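You operate a simulated robot arm through the tools that you are given. There is no shell and no other tool.

You are at the controls of a simulated robot arm. One attempt, no reset.

JOB
Drain the air rig's water trap, then bring it back to 5 bar.
Fine: shut the feed and dump the air before you open the drain tap; tap and dump end shut, feed open.
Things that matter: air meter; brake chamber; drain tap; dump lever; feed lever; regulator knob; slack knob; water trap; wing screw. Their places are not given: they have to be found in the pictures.

The check looks at the end state, three seconds after you hand in, the way a careful person would. Anything else that was tipped, shoved, dropped, spilled or broken makes it a failure.

ROBOT AND FRAMES
A 5-joint arm with a two-finger parallel gripper, fixed in place. Base frame: the origin is at the foot of the arm, x ahead of it, y to its left, z up. Readings come in m, degrees, newtons and seconds.
It reaches about 1.134 m from its shoulder. Its first joint turns from -149.0 to 149.0 degrees. Payload 1.57 kg.
Tool frame: the origin (TCP) lies between the finger pads and is the grasp point; the fingertips stand 0.03 m ahead of it; z points along the fingers, y is the line along which they close. The gripper opens to 0.11 m. The fingers are 0.024 m wide and 0.012 m thick; the gripper's body (0.048 by 0.112 m) begins 0.078 m behind the TCP.
Orientation is that of the tool frame in the base frame, as a unit quaternion [x, y, z, w]. With the fingers straight down and closing along the base's y, the tool's x points along the base's -x, its y along +y and its z along -z.

CONTROLS
- The arm moves only by the tool apply_moves. Its argument "commands" is a list of rows, each a list of 7 numbers: the shift along the tool's x, y, z in m, then the turn, a rotation vector about the tool's x, y, z in degrees, then the closure in counts, from 0 (fully open) to 255 (shut). In form: [[dx, dy, dz, wx, wy, wz, grip], ...]. A call has 1 to 20 rows; each row shifts and turns the commanded pose from where the row before left it, along the tool's axes as they then stand. Rows are played at 5 a second. More than 0.05 m and 8.6 degrees between two rows, or a gripper value outside its range, and nothing of the call is played. A pose out of reach is approached as far as the arm can. The call stops where the force on the tool passes 90 N (or 10 N more than at its start, if that is more) or the arm is blocked; 0.2 s more then pass. The fingers move at their own pace (about 0.153 m/s each) and stop on an object; they squeeze with about 27 N. The grip force told is the motor's: it shows also when the fingers shut on nothing. Time passes only in rows, and 0.2 s behind the last, so rows that do not move let the fingers close. The reply holds the time, the measured pose of the TCP, the force on the tool along the base axes, the opening and the grip force, in the units named above and with some noise, with the torque about the TCP (base axes, N m) and any sound that the robot's microphone picked up.
- Cameras (640 x 400 px; columns grow to the right, rows downward): "scene" is fixed at [0.0589, 0.5091, 1.5704]; the picture's right is [0.49, -0.87, 0.00], its down [-0.71, -0.40, -0.58] and it looks along [0.51, 0.29, -0.81] (base axes); focal length 350 px, centre (320, 200). "wrist" rides on the gripper at [0.07, 0.016, -0.141] in the tool frame; the picture's right is [-0.23, 0.97, 0.00], its down [-0.86, -0.20, -0.48] and it looks along [-0.47, -0.11, 0.88] (tool axes); focal length 222 px, centre (320, 200).
- grab_frame(camera): a new picture of that camera. The clock stands still meanwhile.
- move_column(by): slides the trunk up (or, below 0, down) by that many m; the arm rides with it, the base frame stays. It gives what a move gives, with no picture.
- probe_pixels(camera, pixels): for up to 12 pixels [column, row] of the newest picture of that camera ("zoom" is the newest enlarged one), the place [x, y, z] in the base frame of the surface seen there, good to about 0.002 m, but the place of the scene camera against the robot may be out by one fixed shift of up to 0.018 m in any direction. The clock stands still meanwhile.
- close_up(camera, box): a new picture of the part [left, top, right, bottom] of that camera's present view, enlarged. The clock stands still meanwhile.
- job_done(): hands the job in; it is judged then, once.

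Leave the gripper open and the arm clear of the work at the hand-in unless told otherwise.

The tools are called after "Emit:" as name(argument=value, ...) on one line, values as JSON. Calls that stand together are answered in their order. apply_moves: Moves the arm, as the interface text tells. Its arguments: {"type":"object","properties":{"commands":{"type":"array"}},"required":["commands"]} The other tools are called the same way: move_column (by) slides the trunk up or down; grab_frame (camera) takes a picture; probe_pixels (camera, pixels) gives the place of the surface under pixels of a picture; close_up (camera, box) takes an enlarged picture of a part of a camera's view; job_done () hands the job in.

At the start:

```text
clock: 0.0
ee_pos: [0.3684, 0.5497, 1.2231]
orientation: [0.0, 1.0, 0.0, 0.0]
force: [-0.1, -0.3, 0.0]
wrist_torque: [-0.01, 0.02, -0.01]
width: 0.1101
grasp_force: 0.0
trunk travel left (down, up): [-0.957, 0.013]
```

scene: 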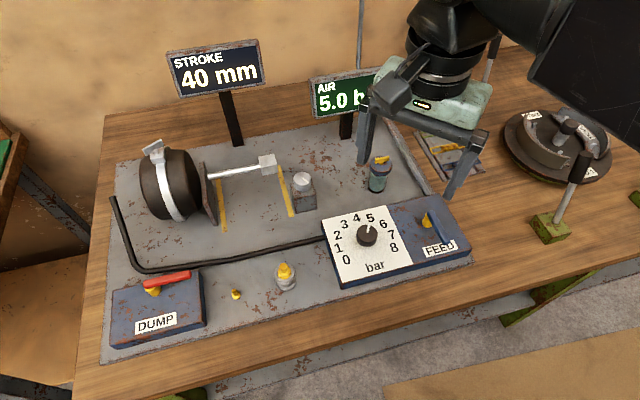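
wrist: 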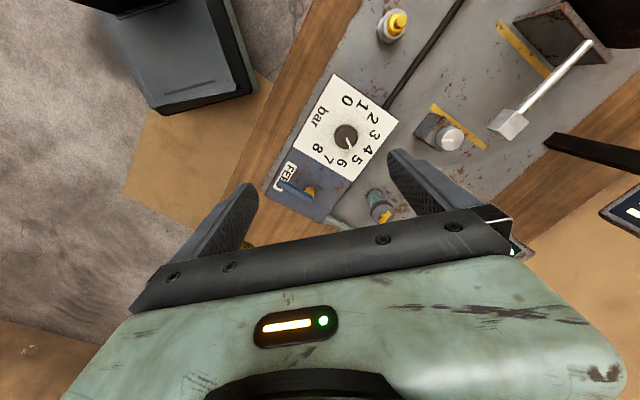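

I see a rig panel with a STROKE display (40 mm), an AIR meter (5.0 bar), a dump lever at lower left with a red handle, a regulator dial, the feed lever at right, and a jar with a yellow part near (380,170). I'll enlarge each of these areas first.

Emit:
close_up(camera="scene", box=[310, 140, 490, 290])

Emit:
close_up(camera="scene", box=[100, 240, 320, 360])

Emit:
close_up(camera="wrist", box=[240, 60, 480, 230])

```text
2.67 times, centred on (400, 215) of scene
```

zoom: 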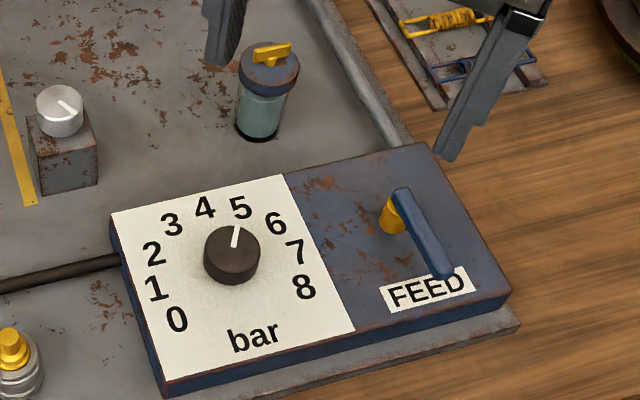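

```text
2.91 times, centred on (210, 300) of scene
```

zoom: 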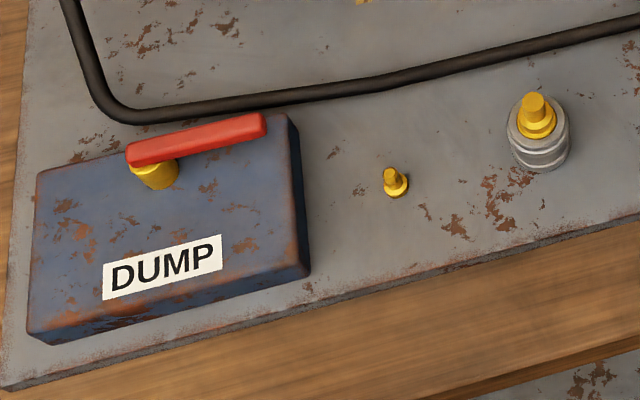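

```text
2.35 times, centred on (360, 145) of wrist
```

zoom: 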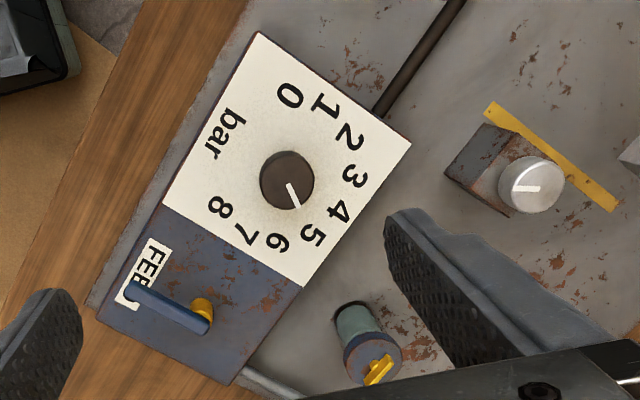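

I'll look closer at the candidate parts: the jar with a yellow wing (380,172), the small yellow stud (235,294) and the silver fitting with a yellow top (285,276). I also want the meters.

Emit:
close_up(camera="scene", box=[220, 255, 310, 310])

Emit:
close_up(camera="scene", box=[350, 140, 420, 200])

Emit:
close_up(camera="scene", box=[110, 120, 330, 250])

Emit:
close_up(camera="scene", box=[420, 80, 640, 250])

Emit:
grab_frame(camera="scene")

Emit:
probe_pixels(camera="scene", pixels=[[380, 160], [378, 185], [368, 231], [422, 216], [437, 238], [235, 293], [285, 268], [152, 280], [185, 275], [301, 180], [300, 250], [220, 280]])

```text
7.11 times, centred on (265, 282) of scene
```

zoom: 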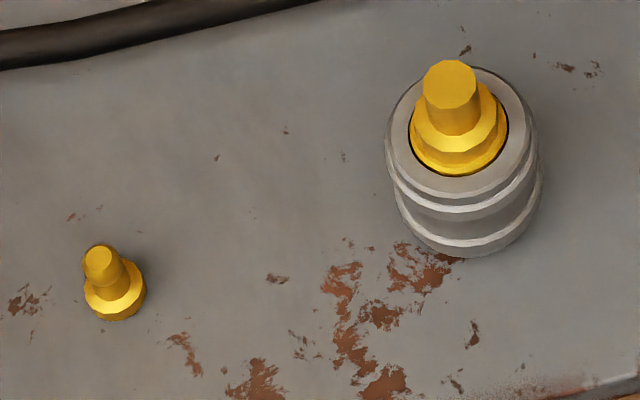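

```text
6.67 times, centred on (385, 170) of scene
```

zoom: 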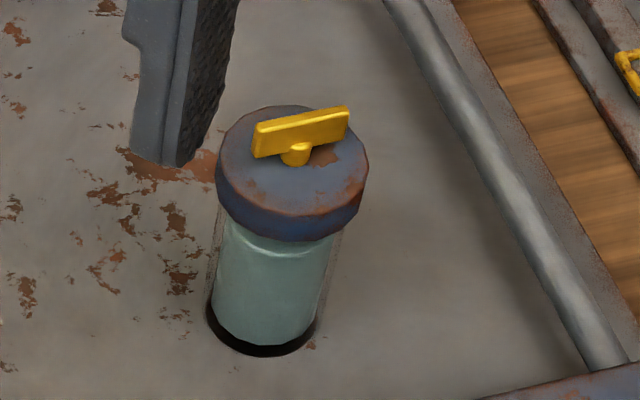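

```text
2.91 times, centred on (220, 185) of scene
```

zoom: 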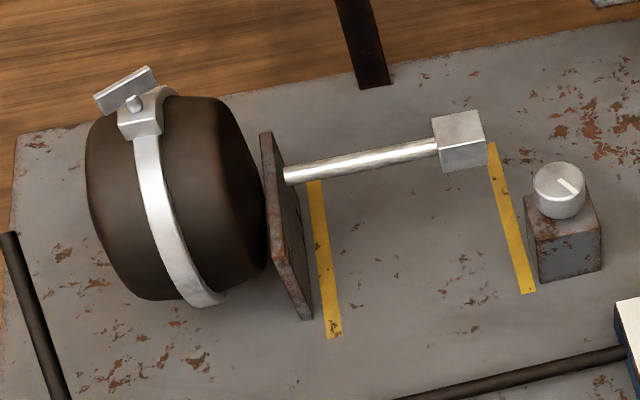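

```text
2.35 times, centred on (530, 165) of scene
```

zoom: 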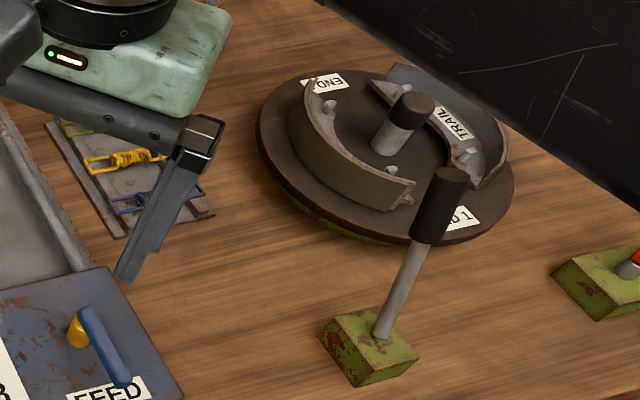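

```text
taken
```

scene: 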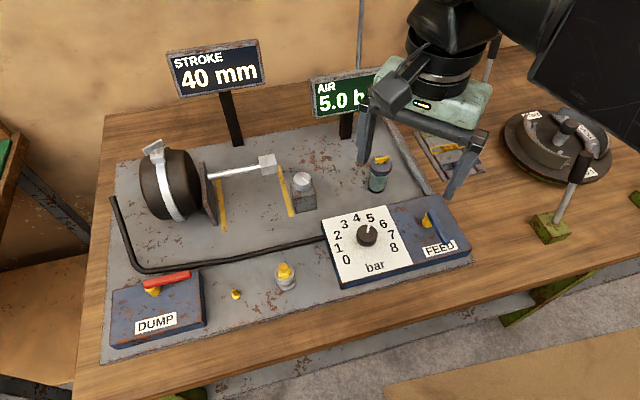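

```text
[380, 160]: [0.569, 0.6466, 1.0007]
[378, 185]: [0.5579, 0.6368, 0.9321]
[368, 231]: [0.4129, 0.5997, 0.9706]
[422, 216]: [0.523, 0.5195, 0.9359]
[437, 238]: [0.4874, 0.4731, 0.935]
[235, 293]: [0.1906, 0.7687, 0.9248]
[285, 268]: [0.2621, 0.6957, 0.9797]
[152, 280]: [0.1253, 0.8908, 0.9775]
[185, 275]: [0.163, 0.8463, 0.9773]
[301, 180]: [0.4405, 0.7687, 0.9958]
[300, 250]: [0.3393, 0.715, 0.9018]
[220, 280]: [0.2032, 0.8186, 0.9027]
```

The wing screw is the silver wing on the brake chamber's clamp (153,147), the slack knob is the silver knob (301,180), and the water trap is the jar at (378,175) with the yellow drain tap on its lid. The wrist camera isn't affected by the scene camera's offset, so I'll measure with it.

Emit:
close_up(camera="wrist", box=[260, 140, 420, 240])

```text
4.00 times, centred on (340, 190) of wrist
```

zoom: 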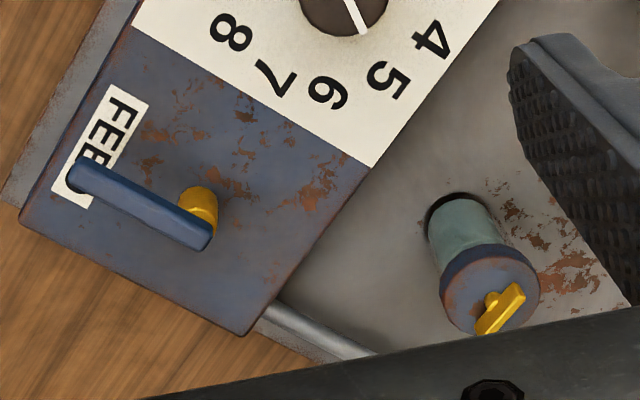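

I'll probe the feed handle's top face, both ends, and the hub and box surface, then the tap wing's ends and the lid.

Emit:
probe_pixels(camera="zoom", pixels=[[78, 172], [140, 203], [205, 235], [197, 200], [240, 150], [255, 330], [480, 330], [500, 308], [521, 288], [460, 280], [525, 270], [480, 180]])

Emit:
probe_pixels(camera="scene", pixels=[[422, 216], [440, 242], [425, 213], [376, 160], [386, 157], [380, 160], [335, 265], [405, 190]])

```text
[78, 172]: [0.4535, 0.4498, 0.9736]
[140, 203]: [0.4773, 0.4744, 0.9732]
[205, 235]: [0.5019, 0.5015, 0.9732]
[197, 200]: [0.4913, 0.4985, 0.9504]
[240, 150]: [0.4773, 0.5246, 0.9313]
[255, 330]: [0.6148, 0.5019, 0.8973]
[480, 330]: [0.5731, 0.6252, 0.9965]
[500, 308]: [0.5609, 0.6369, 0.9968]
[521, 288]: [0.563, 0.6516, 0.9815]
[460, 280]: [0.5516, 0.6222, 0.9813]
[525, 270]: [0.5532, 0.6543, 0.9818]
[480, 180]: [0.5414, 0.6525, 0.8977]
```

```text
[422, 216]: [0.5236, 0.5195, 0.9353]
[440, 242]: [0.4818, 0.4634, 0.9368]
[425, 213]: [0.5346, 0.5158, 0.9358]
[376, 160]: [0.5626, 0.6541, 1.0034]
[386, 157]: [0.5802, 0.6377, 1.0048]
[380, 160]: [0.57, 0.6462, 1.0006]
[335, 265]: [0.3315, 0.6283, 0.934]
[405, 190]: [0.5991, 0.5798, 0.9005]
```

The feed handle's top is at z≈0.973. It runs from a free end near (0.453,0.450) to its hub near (0.50,0.50), pointing toward the bench front. The air meter display, its post and the tall rods are obstacles, so I'll probe them too.

Emit:
probe_pixels(camera="scene", pixels=[[313, 82], [320, 115], [345, 108], [345, 130], [170, 55], [260, 45], [235, 140], [360, 40], [150, 145], [165, 150], [270, 160], [105, 130]])

Emit:
close_up(camera="scene", box=[110, 260, 220, 330])

```text
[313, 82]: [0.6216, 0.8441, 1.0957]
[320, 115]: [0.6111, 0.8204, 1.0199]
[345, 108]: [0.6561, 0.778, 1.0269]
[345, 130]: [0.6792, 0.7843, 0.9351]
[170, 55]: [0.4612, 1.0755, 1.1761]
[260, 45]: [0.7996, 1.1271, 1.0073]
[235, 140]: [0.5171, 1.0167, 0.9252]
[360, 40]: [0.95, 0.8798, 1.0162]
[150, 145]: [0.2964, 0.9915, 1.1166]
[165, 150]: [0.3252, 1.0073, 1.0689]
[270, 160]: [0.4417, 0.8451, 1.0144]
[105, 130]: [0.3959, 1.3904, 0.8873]
```

```text
5.71 times, centred on (165, 295) of scene
```

zoom: 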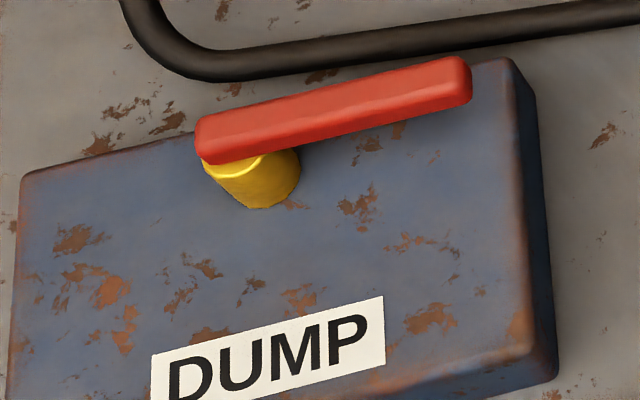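

Nothing tall is within about 0.15 m of the trap. I'll keep the gripper open, move above the feed lever to about (0.48,0.48,1.12), and spin about 44° so the fingers close across its handle.

Emit:
apply_moves(commands=[[-0.028, -0.0175, 0.025, 0, 0, 0, 0], [-0.028, -0.0175, 0.025, 0, 0, 0, 0], [-0.028, -0.0175, 0.025, 0, 0, 0, 0], [-0.028, -0.0175, 0.025, 0, 0, 0, 0], [0, 0, 0, 0, 0, -7.4, 0], [0, 0, 0, 0, 0, -7.4, 0], [0, 0, 0, 0, 0, -7.4, 0], [0, 0, 0, 0, 0, -7.4, 0], [0, 0, 0, 0, 0, -7.4, 0], [0, 0, 0, 0, 0, -7.4, 0], [0, 0, 0, 0, 0, 0, 0]])

Emit:
grab_frame(camera="wrist")

Emit:
grab_frame(camera="scene")

```text
clock: 2.4
ee_pos: [0.4802, 0.4791, 1.2236]
orientation: [-0.379, 0.925, 0.0, 0.0]
force: [-0.4, 0.0, -0.5]
wrist_torque: [-0.03, 0.03, -0.01]
width: 0.1101
grasp_force: 0.0
out of reach, approached as far as the arm can: row 1, 2, 3, 4
trunk travel left (down, up): [-0.957, 0.013]
```

```text
taken
```

wrist: 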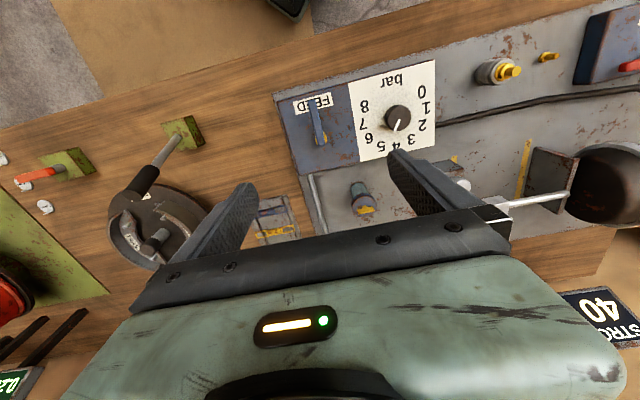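

```text
taken
```

scene: 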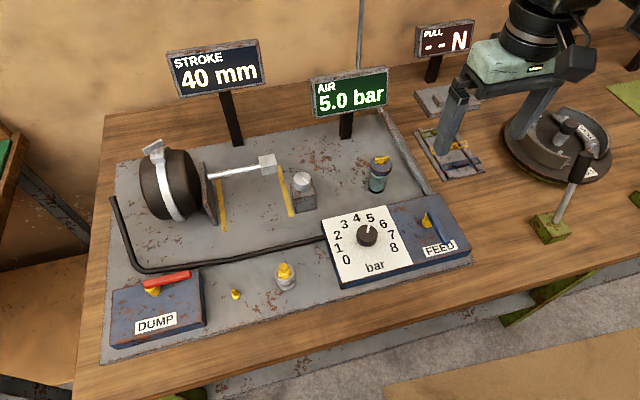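

The arm couldn't go lower at this trunk height, so I'm still at z=1.2236. I'll lower the trunk a small step first to see how the pose responds.

Emit:
move_column(by=-0.05)

```text
clock: 3.3
ee_pos: [0.4807, 0.479, 1.173]
orientation: [-0.377, 0.926, 0.0, 0.0]
force: [1.0, 0.0, -0.1]
wrist_torque: [-0.01, 0.02, 0.02]
width: 0.1098
grasp_force: 0.1
trunk travel left (down, up): [-0.907, 0.063]
```

The TCP rides exactly with the trunk. I'll alternate raising the arm and lowering the trunk to give the arm room to work downward.

Emit:
apply_moves(commands=[[0, 0, -0.04, 0, 0, 0, 0], [0, 0, -0.04, 0, 0, 0, 0], [0, 0, -0.04, 0, 0, 0, 0], [0, 0, -0.04, 0, 0, 0, 0], [0, 0, -0.04, 0, 0, 0, 0]])

Emit:
move_column(by=-0.27)

Emit:
grab_frame(camera="wrist")

Emit:
grab_frame(camera="scene")

```text
clock: 4.5
ee_pos: [0.4802, 0.4797, 1.174]
orientation: [-0.378, 0.926, 0.0, 0.0]
force: [-0.3, 0.9, -0.3]
wrist_torque: [-0.03, -0.01, 0.01]
width: 0.1101
grasp_force: 0.1
out of reach, approached as far as the arm can: row 1, 2, 3, 4, 5
trunk travel left (down, up): [-0.907, 0.063]
```

```text
clock: 6.5
ee_pos: [0.479, 0.4772, 0.9606]
orientation: [-0.378, 0.926, 0.001, 0.003]
force: [-11.8, -12.4, 42.1]
wrist_torque: [-0.55, 0.82, -0.06]
width: 0.1103
grasp_force: 0.0
trunk travel left (down, up): [-0.69, 0.28]
stopped: the force on the tool passed its limit at 150 N (the readings are from after the stop); the commanded pose is now the measured one
```

```text
taken
```

wrist: 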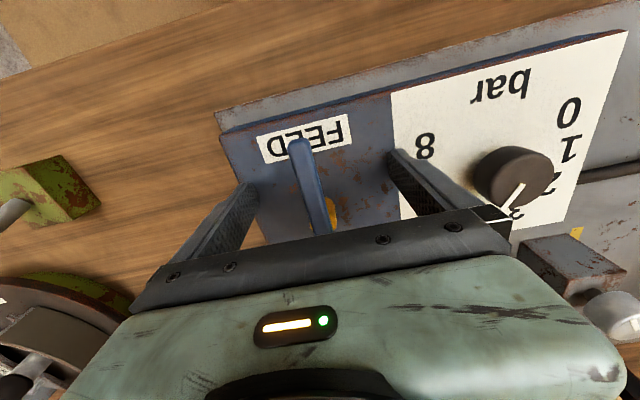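

```text
taken
```

scene: 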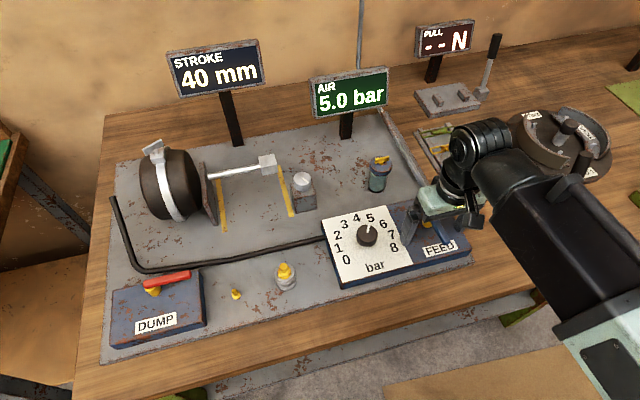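

That was my mistake: I sent the trunk move without checking that the raise had worked. It hadn't, and the trunk pressed the fingertips onto the feed box at up to 150 N. The fingers straddle the handle, which looks untouched, and AIR still reads 5.0 bar. I'll back off upward a little now, and from here on I'll check each move before the next.

Emit:
move_column(by=0.04)

```text
clock: 7.4
ee_pos: [0.4824, 0.4819, 0.9968]
orientation: [-0.378, 0.926, 0.002, 0.005]
force: [0.2, 0.5, 0.4]
wrist_torque: [-0.01, -0.03, -0.05]
width: 0.1099
grasp_force: 0.1
trunk travel left (down, up): [-0.73, 0.24]
```

I'm free of contact now, with the force near zero. I'll test whether the arm itself can move up by 0.04 m from here.

Emit:
apply_moves(commands=[[0, 0, -0.02, 0, 0, 0, 0], [0, 0, -0.02, 0, 0, 0, 0]])

Emit:
close_up(camera="scene", box=[300, 180, 500, 300])

Emit:
grab_frame(camera="wrist")

```text
clock: 8.0
ee_pos: [0.4831, 0.4809, 0.9976]
orientation: [-0.377, 0.926, 0.003, 0.004]
force: [-0.1, 0.1, -0.2]
wrist_torque: [-0.03, 0.0, 0.01]
width: 0.1101
grasp_force: 0.0
out of reach, approached as far as the arm can: row 1, 2
trunk travel left (down, up): [-0.73, 0.24]
```

```text
3.20 times, centred on (400, 240) of scene
```

zoom: 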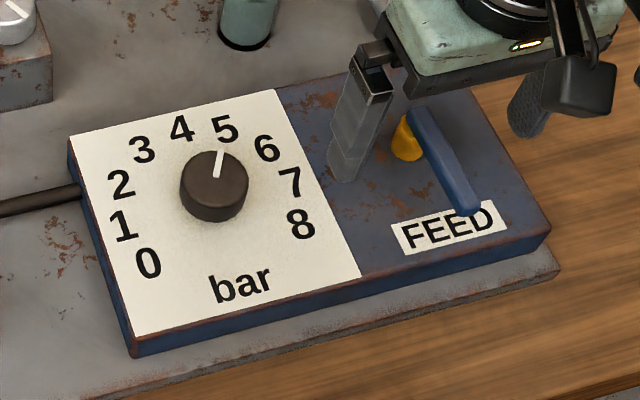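

```text
taken
```

wrist: 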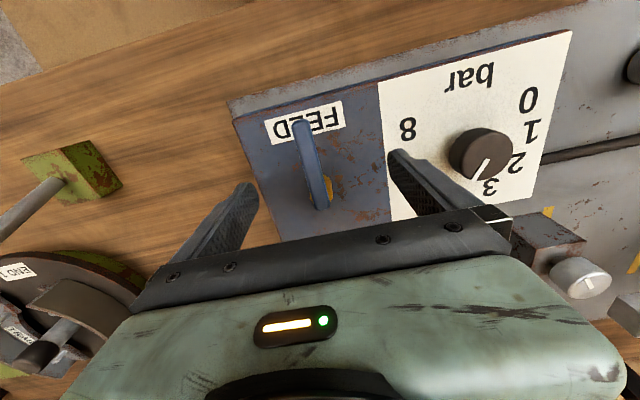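

The feed parts look intact and unmoved. The arm can't raise the hand itself here, so I'll test a 10 mm downward move. The fingertips are at about 0.968, the box top is at 0.931, and the fingers straddle the handle.

Emit:
apply_moves(commands=[[0, 0, 0.04, 0, 0, 0, 0], [0, 0, 0.01, 0, 0, 0, 0]])

```text
clock: 8.6
ee_pos: [0.4818, 0.483, 0.9965]
orientation: [-0.378, 0.926, 0.001, 0.004]
force: [0.5, -0.9, -0.4]
wrist_torque: [0.0, 0.01, 0.04]
width: 0.1098
grasp_force: 0.0
out of reach, approached as far as the arm can: row 1, 2
trunk travel left (down, up): [-0.73, 0.24]
```

The hand's height is set only by the trunk, and the arm works in the horizontal plane. So I'll use move_column in small steps for all vertical motion. Next I'll measure the feed handle precisely from this close view.

Emit:
apply_moves(commands=[[0, 0, -0.01, 0, 0, 0, 0]])

Emit:
close_up(camera="wrist", box=[230, 90, 390, 240])

```text
clock: 9.0
ee_pos: [0.4825, 0.4808, 0.9979]
orientation: [-0.377, 0.926, 0.002, 0.005]
force: [1.2, -0.1, 0.1]
wrist_torque: [-0.02, -0.01, -0.01]
width: 0.1099
grasp_force: 0.0
out of reach, approached as far as the arm can: row 1
trunk travel left (down, up): [-0.73, 0.24]
```

```text
2.67 times, centred on (310, 165) of wrist
```

zoom: 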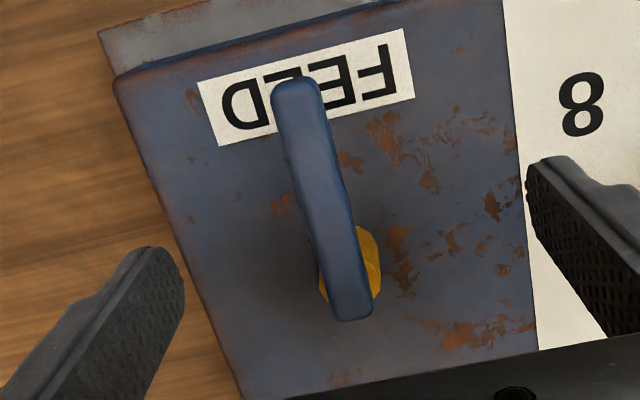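

I'll probe the handle's tip, middle, end and both edges, plus the hub.

Emit:
probe_pixels(camera="zoom", pixels=[[296, 90], [308, 150], [325, 200], [340, 260], [350, 312], [296, 180], [340, 180], [365, 265], [375, 270], [325, 290], [440, 260], [300, 350]])

```text
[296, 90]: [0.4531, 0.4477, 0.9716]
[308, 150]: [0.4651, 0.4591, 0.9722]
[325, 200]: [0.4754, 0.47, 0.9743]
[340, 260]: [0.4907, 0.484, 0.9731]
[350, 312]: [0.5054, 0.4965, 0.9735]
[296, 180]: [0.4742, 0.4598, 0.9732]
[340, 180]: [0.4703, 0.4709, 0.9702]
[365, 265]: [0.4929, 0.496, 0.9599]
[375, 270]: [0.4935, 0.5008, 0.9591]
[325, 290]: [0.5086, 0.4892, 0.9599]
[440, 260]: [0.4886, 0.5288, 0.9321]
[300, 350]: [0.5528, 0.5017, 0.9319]
```

The handle runs at 43° with its top at z 0.973. The hub centre is about (0.500,0.494), and the hub top is at 0.960. I'll align to a grasp point 35 mm out from the hub at about (0.474,0.470), then check the position before lowering.

Emit:
apply_moves(commands=[[0.0135, -0.0026, 0, 0, 0, 1.4, 0], [0, 0, 0, 0, 0, 0, 0]])

```text
clock: 9.6
ee_pos: [0.4749, 0.4708, 0.9978]
orientation: [-0.366, 0.931, 0.002, 0.004]
force: [-0.3, 0.5, 0.2]
wrist_torque: [-0.02, 0.01, 0.03]
width: 0.1101
grasp_force: 0.0
trunk travel left (down, up): [-0.73, 0.24]
```

I'm aligned at (0.4749,0.4708). I'll lower the trunk 24 mm so the fingertips stop about 12 mm above the box.

Emit:
move_column(by=-0.024)

Emit:
grab_frame(camera="wrist")

Emit:
close_up(camera="scene", box=[380, 180, 500, 270])

```text
clock: 10.3
ee_pos: [0.4745, 0.4693, 0.9731]
orientation: [-0.367, 0.93, 0.001, 0.004]
force: [-0.6, 0.2, 0.6]
wrist_torque: [0.05, 0.02, 0.0]
width: 0.1099
grasp_force: 0.0
trunk travel left (down, up): [-0.706, 0.264]
```

```text
taken
```

wrist: 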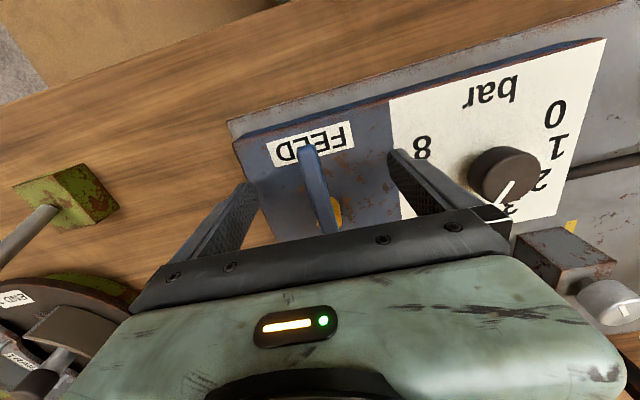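

```text
4.44 times, centred on (440, 225) of scene
```

zoom: 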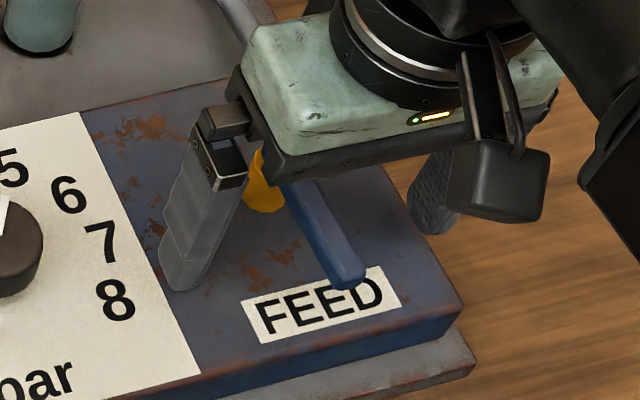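

The handle sits between the open fingers. I'll close to about 30 mm first and look, to make sure it's centred.

Emit:
apply_moves(commands=[[0, 0, 0, 0, 0, 0, 185], [0, 0, 0, 0, 0, 0, 185], [0, 0, 0, 0, 0, 0, 185]])

Emit:
close_up(camera="wrist", box=[230, 90, 430, 250])

```text
clock: 11.1
ee_pos: [0.4744, 0.4696, 0.9733]
orientation: [-0.366, 0.93, 0.001, 0.004]
force: [0.2, -0.2, 0.3]
wrist_torque: [-0.02, -0.03, 0.0]
width: 0.0302
grasp_force: 0.1
trunk travel left (down, up): [-0.706, 0.264]
```

```text
2.50 times, centred on (330, 170) of wrist
```

zoom: 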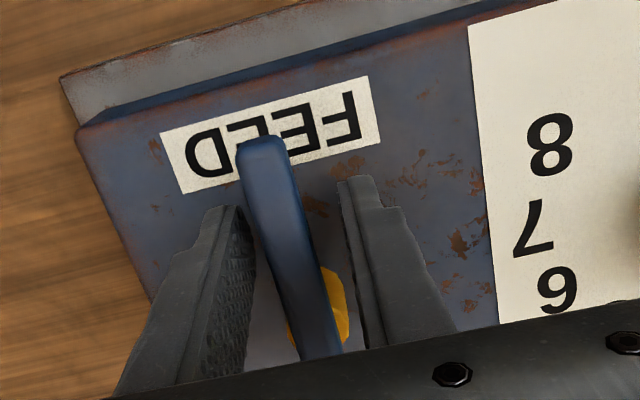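

It's well centred, so I'll close on the handle.

Emit:
apply_moves(commands=[[0, 0, 0, 0, 0, 0, 255], [0, 0, 0, 0, 0, 0, 255]])

```text
clock: 11.7
ee_pos: [0.4742, 0.4696, 0.9736]
orientation: [-0.367, 0.93, 0.001, 0.005]
force: [5.7, -7.9, -1.2]
wrist_torque: [-0.1, -0.09, 0.7]
width: 0.0143
grasp_force: 30.4
trunk travel left (down, up): [-0.706, 0.264]
```

I'm gripping the handle at 14.3 mm width. I'll try a gentle 8° turn toward the rig's right (counter-clockwise from above) and read the resistance.

Emit:
apply_moves(commands=[[-0.0001, -0.0024, 0, 0, 0, -4, 255], [-0.0001, -0.0024, 0, 0, 0, -4, 255], [0, 0, 0, 0, 0, 0, 255]])

```text
clock: 12.5
ee_pos: [0.4789, 0.4658, 0.9727]
orientation: [-0.43, 0.903, 0.003, 0.004]
force: [5.6, -7.1, -2.5]
wrist_torque: [-0.33, 0.2, -0.3]
width: 0.0138
grasp_force: 30.1
trunk travel left (down, up): [-0.706, 0.264]
```

It turned 8° with no extra resistance. I'll check the picture and the meter.

Emit:
close_up(camera="scene", box=[300, 60, 500, 270])

Emit:
close_up(camera="wrist", box=[230, 90, 430, 250])

```text
1.90 times, centred on (400, 165) of scene
```

zoom: 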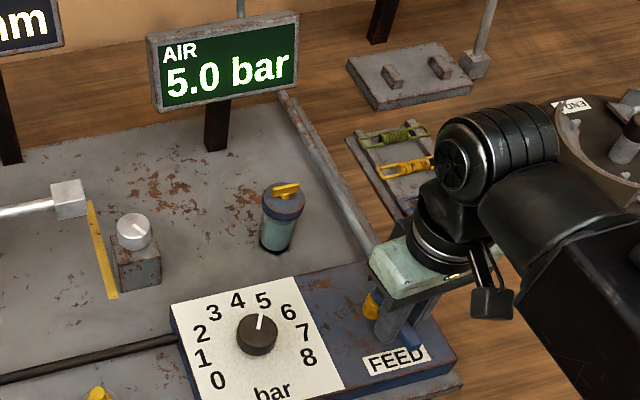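

```text
2.50 times, centred on (330, 170) of wrist
```

zoom: 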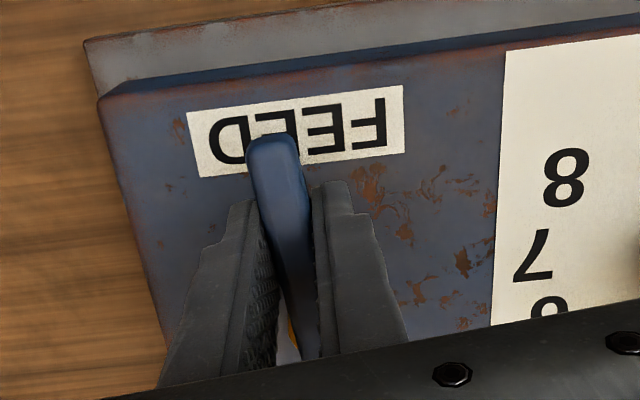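

The handle is turning with the gripper. I'll continue counter-clockwise another 32° and watch the force.

Emit:
apply_moves(commands=[[-0.00034, -0.00487, 0, 0, 0, -8, 255], [-0.00034, -0.00487, 0, 0, 0, -8, 255], [-0.00034, -0.00487, 0, 0, 0, -8, 255], [-0.00034, -0.00487, 0, 0, 0, -8, 255], [0, 0, 0, 0, 0, 0, 255]])

Emit:
close_up(camera="wrist", box=[230, 90, 430, 250])

```text
clock: 13.7
ee_pos: [0.4981, 0.4596, 0.9731]
orientation: [-0.663, 0.749, 0.001, 0.005]
force: [11.8, -8.8, 1.8]
wrist_torque: [-0.07, 0.08, -0.48]
width: 0.0135
grasp_force: 30.0
trunk travel left (down, up): [-0.706, 0.264]
```

```text
2.50 times, centred on (330, 170) of wrist
```

zoom: 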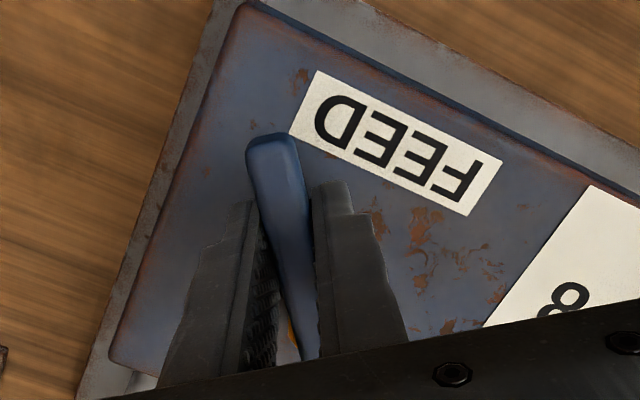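

It has turned 40° smoothly. I'll continue another 44° toward the quarter turn.

Emit:
apply_moves(commands=[[-0.00034, -0.00487, 0, 0, 0, -8, 255], [-0.00034, -0.00487, 0, 0, 0, -8, 255], [-0.00034, -0.00487, 0, 0, 0, -8, 255], [-0.00034, -0.00487, 0, 0, 0, -8, 255], [-0.00034, -0.00487, 0, 0, 0, -8, 255], [-0.0001, -0.0024, 0, 0, 0, -4, 255], [0, 0, 0, 0, 0, 0, 255]])

Emit:
grab_frame(camera="scene")

Emit:
close_up(camera="wrist", box=[230, 90, 430, 250])

```text
clock: 15.3
ee_pos: [0.523, 0.4665, 0.9726]
orientation: [0.895, -0.446, 0.001, -0.006]
force: [25.3, 2.3, 17.6]
wrist_torque: [-0.08, 0.21, -0.8]
width: 0.0139
grasp_force: 29.9
trunk travel left (down, up): [-0.706, 0.264]
```

```text
taken
```

scene: 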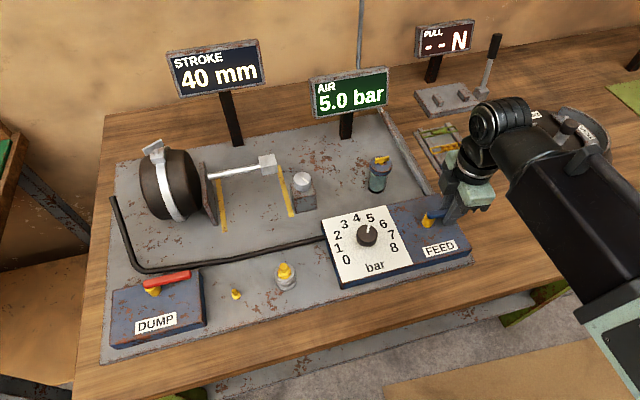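

```text
2.50 times, centred on (330, 170) of wrist
```

zoom: 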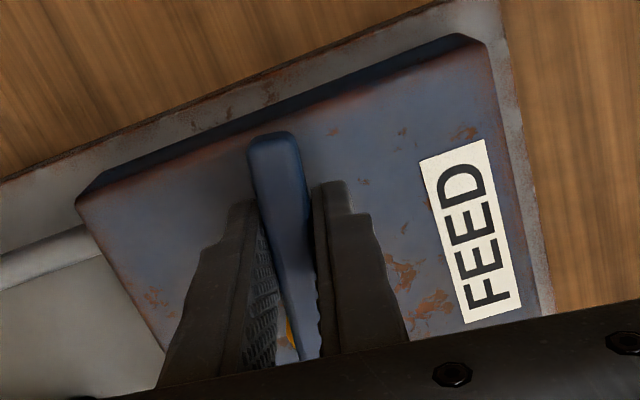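

It has turned 84° in total. The side force is up to about 25 N along +x, which suggests my hub estimate is a couple of mm off. I'll shift 2 mm along +x to relieve it and finish the last 6°.

Emit:
apply_moves(commands=[[0.0012, -0.0016, 0, 0, 0, 0, 255], [-0.0001, -0.0018, 0, 0, 0, -3, 255], [-0.0001, -0.0018, 0, 0, 0, -3, 255], [0, 0, 0, 0, 0, 0, 255]])

```text
clock: 16.3
ee_pos: [0.5258, 0.4683, 0.9731]
orientation: [0.917, -0.398, 0.001, -0.004]
force: [12.0, 5.6, 7.4]
wrist_torque: [0.35, 0.63, -0.52]
width: 0.0138
grasp_force: 29.9
trunk travel left (down, up): [-0.706, 0.264]
```

The handle is now a full 90° round. I'll open the fingers and look.

Emit:
apply_moves(commands=[[0, 0, 0, 0, 0, 0, 120], [0, 0, 0, 0, 0, 0, 60], [0, 0, 0, 0, 0, 0, 0], [0, 0, 0, 0, 0, 0, 0]])

Emit:
close_up(camera="wrist", box=[200, 60, 440, 250])

Emit:
grab_frame(camera="scene")

```text
clock: 17.3
ee_pos: [0.527, 0.469, 0.9723]
orientation: [0.917, -0.399, 0.001, -0.004]
force: [1.1, -1.1, -0.3]
wrist_torque: [-0.03, -0.01, -0.02]
width: 0.1096
grasp_force: 0.0
trunk travel left (down, up): [-0.706, 0.264]
```

```text
2.11 times, centred on (320, 155) of wrist
```

zoom: 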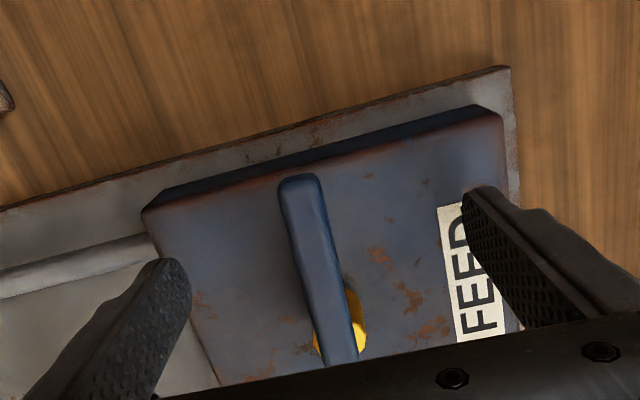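

```text
taken
```

scene: 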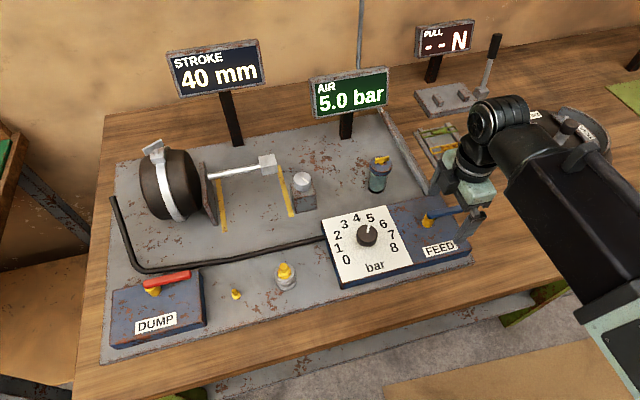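

I'll probe the handle for its exact angle.

Emit:
probe_pixels(camera="zoom", pixels=[[298, 190], [310, 240], [325, 300], [338, 350], [360, 310], [318, 335], [165, 215], [500, 130]])

```text
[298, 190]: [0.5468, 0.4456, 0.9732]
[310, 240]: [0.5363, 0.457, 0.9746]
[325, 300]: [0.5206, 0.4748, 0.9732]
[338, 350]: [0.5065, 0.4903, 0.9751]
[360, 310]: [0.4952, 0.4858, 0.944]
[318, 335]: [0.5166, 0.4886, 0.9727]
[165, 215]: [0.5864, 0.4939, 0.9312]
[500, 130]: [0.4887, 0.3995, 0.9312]
```

The handle now points at −48°, a turn of about 90°. I'll re-grip and press gently onward to feel for the end stop, so I know the feed is fully shut.

Emit:
apply_moves(commands=[[0, 0, 0, 0, 0, 0, 200], [0, 0, 0, 0, 0, 0, 255], [0, 0, 0, 0, 0, 0, 255], [0, 0, 0, 0, 0, 0, 255]])

```text
clock: 18.3
ee_pos: [0.5266, 0.4691, 0.9735]
orientation: [0.917, -0.399, 0.003, -0.005]
force: [4.5, 3.4, 4.8]
wrist_torque: [-0.16, 0.22, -0.15]
width: 0.0135
grasp_force: 30.2
trunk travel left (down, up): [-0.706, 0.264]
```

I have the handle again with only about 6 N on it. I'll press 4° further.

Emit:
apply_moves(commands=[[0, -0.0012, 0, 0, 0, -2, 255], [0, -0.0012, 0, 0, 0, -2, 255], [0, 0, 0, 0, 0, 0, 255]])

```text
clock: 19.1
ee_pos: [0.5264, 0.4689, 0.9723]
orientation: [0.93, -0.367, 0.001, -0.005]
force: [-0.9, 0.0, 0.8]
wrist_torque: [-0.09, 0.47, -0.8]
width: 0.0142
grasp_force: 30.2
trunk travel left (down, up): [-0.706, 0.264]
```

The hand stayed put while the torque rose, so it looks like the stop. I'll push 3 mm more sideways, without turning, to confirm.

Emit:
apply_moves(commands=[[0, -0.0015, 0, 0, 0, 0, 255], [0, -0.0015, 0, 0, 0, 0, 255], [0, 0, 0, 0, 0, 0, 255]])

```text
clock: 19.9
ee_pos: [0.5285, 0.4696, 0.9731]
orientation: [0.931, -0.366, 0.0, -0.002]
force: [-23.0, -21.6, -21.9]
wrist_torque: [-0.33, 0.53, -0.74]
width: 0.0139
grasp_force: 30.3
trunk travel left (down, up): [-0.706, 0.264]
```

That gives a firm 31 N reaction against the turn, which is the end stop, so the feed is shut. I'll relax, open the fingers, then raise with the trunk.

Emit:
apply_moves(commands=[[0, 0.003, 0, 0, 0, 0, 255], [0, 0, 0, 0, 0, 0, 120], [0, 0, 0, 0, 0, 0, 40], [0, 0, 0, 0, 0, 0, 0], [0, 0, 0, 0, 0, 0, 0]])

Emit:
close_up(camera="wrist", box=[200, 60, 440, 250])

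```text
clock: 21.1
ee_pos: [0.5275, 0.4703, 0.9739]
orientation: [0.93, -0.367, 0.002, -0.005]
force: [0.0, -0.1, -0.3]
wrist_torque: [0.06, 0.01, 0.01]
width: 0.11
grasp_force: 0.0
trunk travel left (down, up): [-0.706, 0.264]
```

```text
2.11 times, centred on (320, 155) of wrist
```

zoom: 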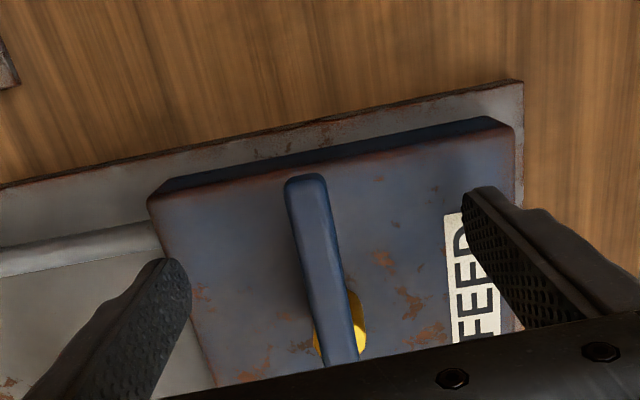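

The handle is free between the open fingers. I'll raise straight up 0.10 m.

Emit:
move_column(by=0.1)

Emit:
grab_frame(camera="scene")

```text
clock: 22.4
ee_pos: [0.5282, 0.4691, 1.0727]
orientation: [0.93, -0.367, 0.002, -0.004]
force: [0.1, -0.3, -0.1]
wrist_torque: [-0.02, 0.02, -0.03]
width: 0.1103
grasp_force: 0.0
trunk travel left (down, up): [-0.806, 0.164]
```

```text
taken
```

scene: 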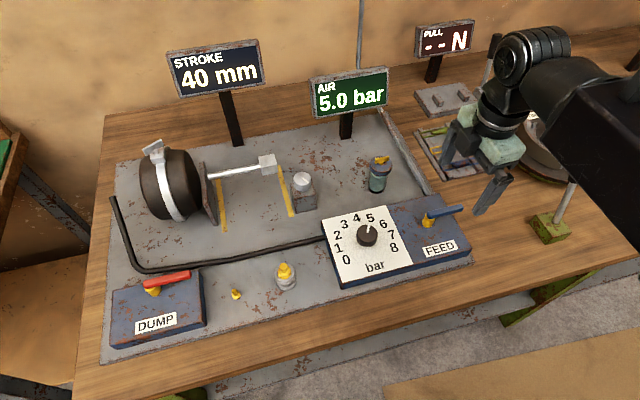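

The feed handle now points right, so it's shut, and AIR still holds 5.0. Next is the dump lever. I'll cross to the left at z≈1.07, over the front row of fittings (highest about 0.98), in two stages.

Emit:
probe_pixels(camera="scene", pixels=[[460, 208], [445, 211], [430, 215], [153, 283], [187, 273], [170, 279], [140, 300]])

Emit:
apply_moves(commands=[[-0.0391, -0.0023, 0, 0, 0, 0, 0], [-0.0391, -0.0023, 0, 0, 0, 0, 0], [-0.0391, -0.0023, 0, 0, 0, 0, 0], [-0.0391, -0.0023, 0, 0, 0, 0, 0], [-0.0391, -0.0023, 0, 0, 0, 0, 0], [-0.0391, -0.0023, 0, 0, 0, 0, 0], [-0.0391, -0.0023, 0, 0, 0, 0, 0]])

Emit:
grab_frame(camera="scene")

```text
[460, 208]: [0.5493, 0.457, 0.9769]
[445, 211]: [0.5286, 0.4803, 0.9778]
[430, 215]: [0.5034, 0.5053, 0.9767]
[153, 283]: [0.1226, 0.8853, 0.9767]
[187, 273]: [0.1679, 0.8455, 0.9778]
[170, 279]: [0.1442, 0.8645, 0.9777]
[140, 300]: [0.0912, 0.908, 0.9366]
```

```text
clock: 24.0
ee_pos: [0.3393, 0.6693, 1.0734]
orientation: [0.93, -0.367, 0.001, -0.004]
force: [-0.2, 0.1, 0.5]
wrist_torque: [-0.01, -0.03, -0.02]
width: 0.1101
grasp_force: 0.0
trunk travel left (down, up): [-0.806, 0.164]
```

```text
taken
```

scene: 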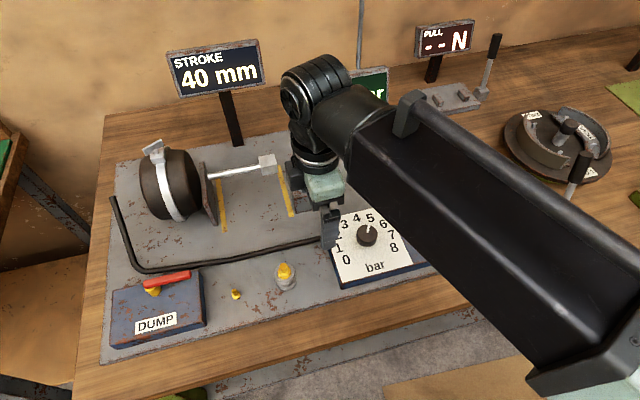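

That crossing was clear. I'll continue the second half to above the dump lever.

Emit:
apply_moves(commands=[[-0.0391, -0.0023, 0, 0, 0, 0, 0], [-0.0391, -0.0023, 0, 0, 0, 0, 0], [-0.0391, -0.0023, 0, 0, 0, 0, 0], [-0.0391, -0.0023, 0, 0, 0, 0, 0], [-0.0391, -0.0023, 0, 0, 0, 0, 0], [-0.0391, -0.0023, 0, 0, 0, 0, 0], [-0.0391, -0.0023, 0, 0, 0, 0, 0], [0, 0, 0, 0, 0, 0, 0]])

Emit:
grab_frame(camera="scene")

Emit:
grab_frame(camera="wrist")

```text
clock: 25.8
ee_pos: [0.1495, 0.8667, 1.0723]
orientation: [0.931, -0.366, 0.002, -0.004]
force: [-0.7, -0.3, -0.1]
wrist_torque: [0.02, 0.01, -0.01]
width: 0.11
grasp_force: 0.1
trunk travel left (down, up): [-0.806, 0.164]
```

```text
taken
```

scene: 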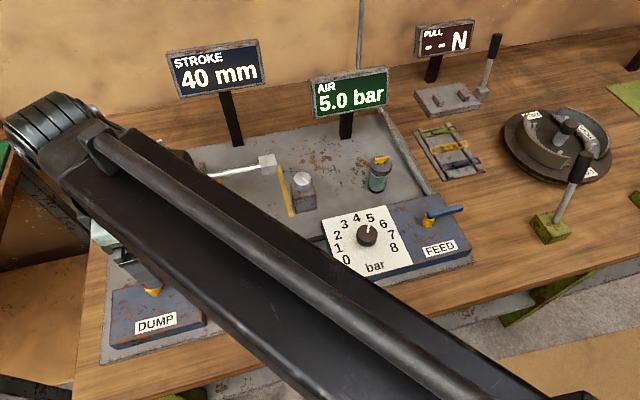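

```text
taken
```

wrist: 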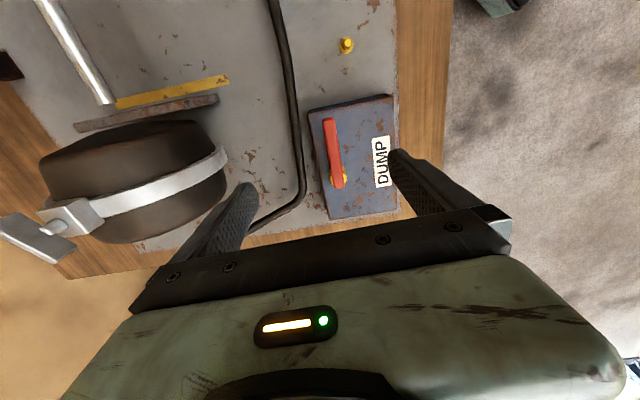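

The dump handle is in view from (330,120) to (340,188). I'll zoom in and probe it.

Emit:
close_up(camera="wrist", box=[280, 80, 440, 230])

```text
2.67 times, centred on (360, 155) of wrist
```

zoom: 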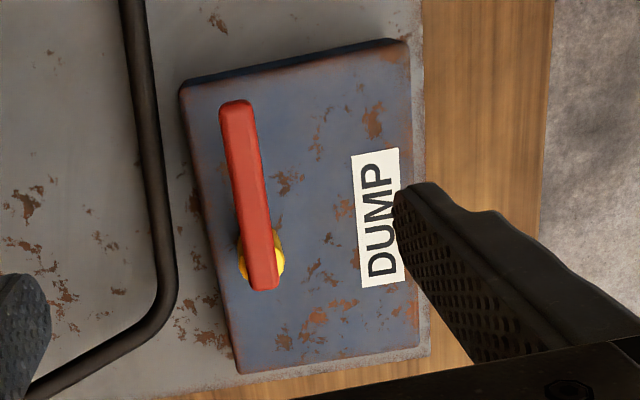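

Emit:
probe_pixels(camera="zoom", pixels=[[238, 110], [245, 160], [253, 210], [260, 270], [279, 255], [244, 260], [330, 220], [262, 285], [190, 85], [235, 360]])

```text
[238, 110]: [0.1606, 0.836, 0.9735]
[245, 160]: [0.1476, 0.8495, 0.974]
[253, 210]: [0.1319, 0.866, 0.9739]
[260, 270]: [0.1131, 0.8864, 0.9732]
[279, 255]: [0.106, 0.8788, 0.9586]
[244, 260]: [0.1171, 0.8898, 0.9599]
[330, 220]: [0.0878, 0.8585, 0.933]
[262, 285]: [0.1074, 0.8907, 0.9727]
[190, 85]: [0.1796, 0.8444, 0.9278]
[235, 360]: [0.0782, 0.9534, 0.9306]
```

The dump handle runs at −46.7°, with its hub at about (0.113,0.885). I'll align to a grasp point at (0.137,0.8595).

Emit:
apply_moves(commands=[[-0.0042, 0.0138, 0, 0, 0, 3.7, 0], [0, 0, 0, 0, 0, 0, 0]])

```text
clock: 26.4
ee_pos: [0.1361, 0.8594, 1.0731]
orientation: [0.918, -0.396, 0.002, -0.005]
force: [-0.3, 0.2, -0.8]
wrist_torque: [-0.01, 0.03, 0.0]
width: 0.1102
grasp_force: 0.2
trunk travel left (down, up): [-0.806, 0.164]
```

I'm aligned. I'll lower 0.06 m first and check.

Emit:
move_column(by=-0.06)

Emit:
grab_frame(camera="wrist")

Emit:
grab_frame(camera="scene")

```text
clock: 27.4
ee_pos: [0.1361, 0.8586, 1.013]
orientation: [0.918, -0.396, 0.002, -0.004]
force: [-0.1, 0.7, 0.3]
wrist_torque: [0.01, -0.03, -0.01]
width: 0.11
grasp_force: 0.2
trunk travel left (down, up): [-0.746, 0.224]
```

```text
taken
```

wrist: 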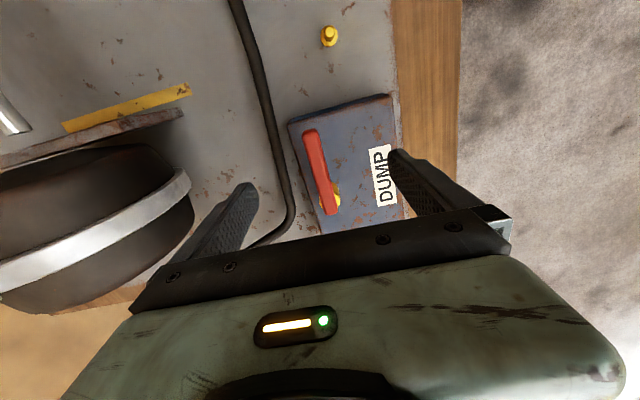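

```text
taken
```

scene: 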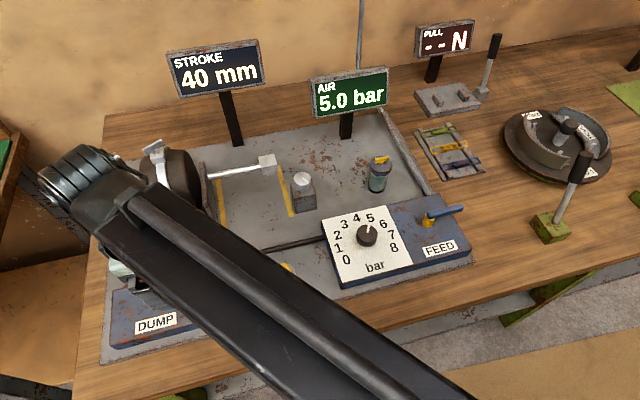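

All clear around the fingers. I'll lower the rest of the way to z≈0.974.

Emit:
move_column(by=-0.039)

Emit:
apply_moves(commands=[[0, 0, 0, 0, 0, 0, 185], [0, 0, 0, 0, 0, 0, 185], [0, 0, 0, 0, 0, 0, 185]])

Emit:
close_up(camera="wrist", box=[230, 90, 430, 250])

```text
clock: 28.2
ee_pos: [0.1379, 0.8595, 0.9738]
orientation: [0.918, -0.396, 0.002, -0.004]
force: [-0.5, 0.8, -0.9]
wrist_torque: [-0.01, 0.01, 0.0]
width: 0.1102
grasp_force: 0.0
trunk travel left (down, up): [-0.707, 0.263]
```

```text
clock: 29.0
ee_pos: [0.1366, 0.8592, 0.9736]
orientation: [0.918, -0.396, 0.002, -0.005]
force: [-0.5, 0.1, 0.4]
wrist_torque: [0.03, -0.02, 0.01]
width: 0.0305
grasp_force: 0.0
trunk travel left (down, up): [-0.707, 0.263]
```

```text
2.50 times, centred on (330, 170) of wrist
```

zoom: 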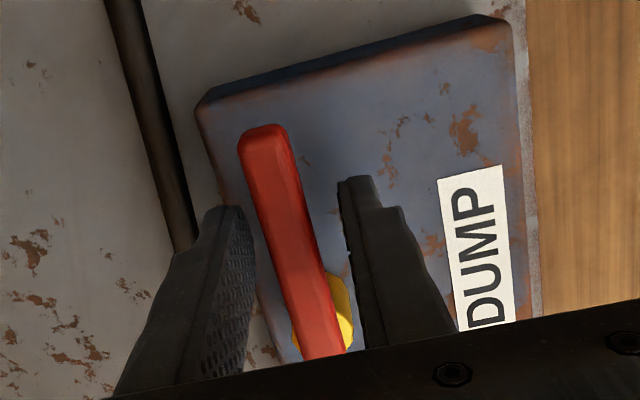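

The handle is centred. I'll close on it and try 8° clockwise, toward the bench front.

Emit:
apply_moves(commands=[[0, 0, 0, 0, 0, 0, 255], [0, 0, 0, 0, 0, 0, 255], [-0.0001, 0.0024, 0, 0, 0, 4, 255], [-0.0001, 0.0024, 0, 0, 0, 4, 255], [0, 0, 0, 0, 0, 0, 255]])

Emit:
close_up(camera="wrist", box=[230, 90, 430, 250])

Emit:
close_up(camera="scene", box=[160, 30, 400, 160])

```text
clock: 30.2
ee_pos: [0.1313, 0.8557, 0.9738]
orientation: [0.888, -0.459, 0.002, -0.004]
force: [-8.2, -13.2, -10.7]
wrist_torque: [-0.67, 0.15, 0.63]
width: 0.0136
grasp_force: 30.6
trunk travel left (down, up): [-0.707, 0.263]
```

```text
2.50 times, centred on (330, 170) of wrist
```

zoom: 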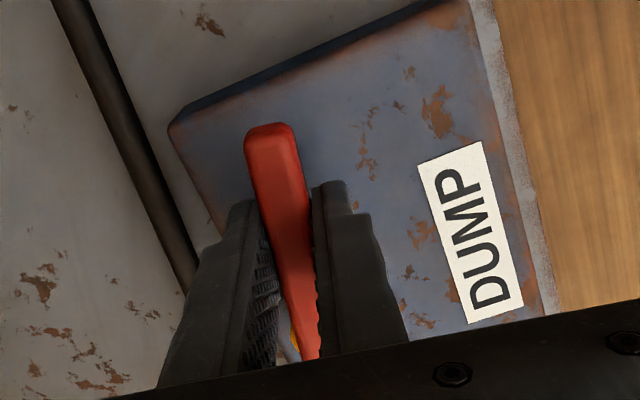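

```text
2.67 times, centred on (280, 95) of scene
```

zoom: 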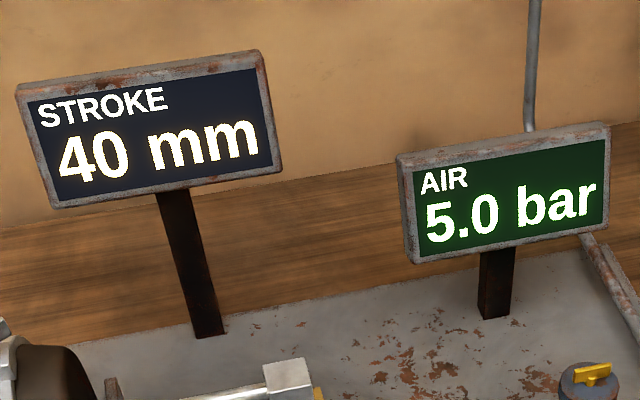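

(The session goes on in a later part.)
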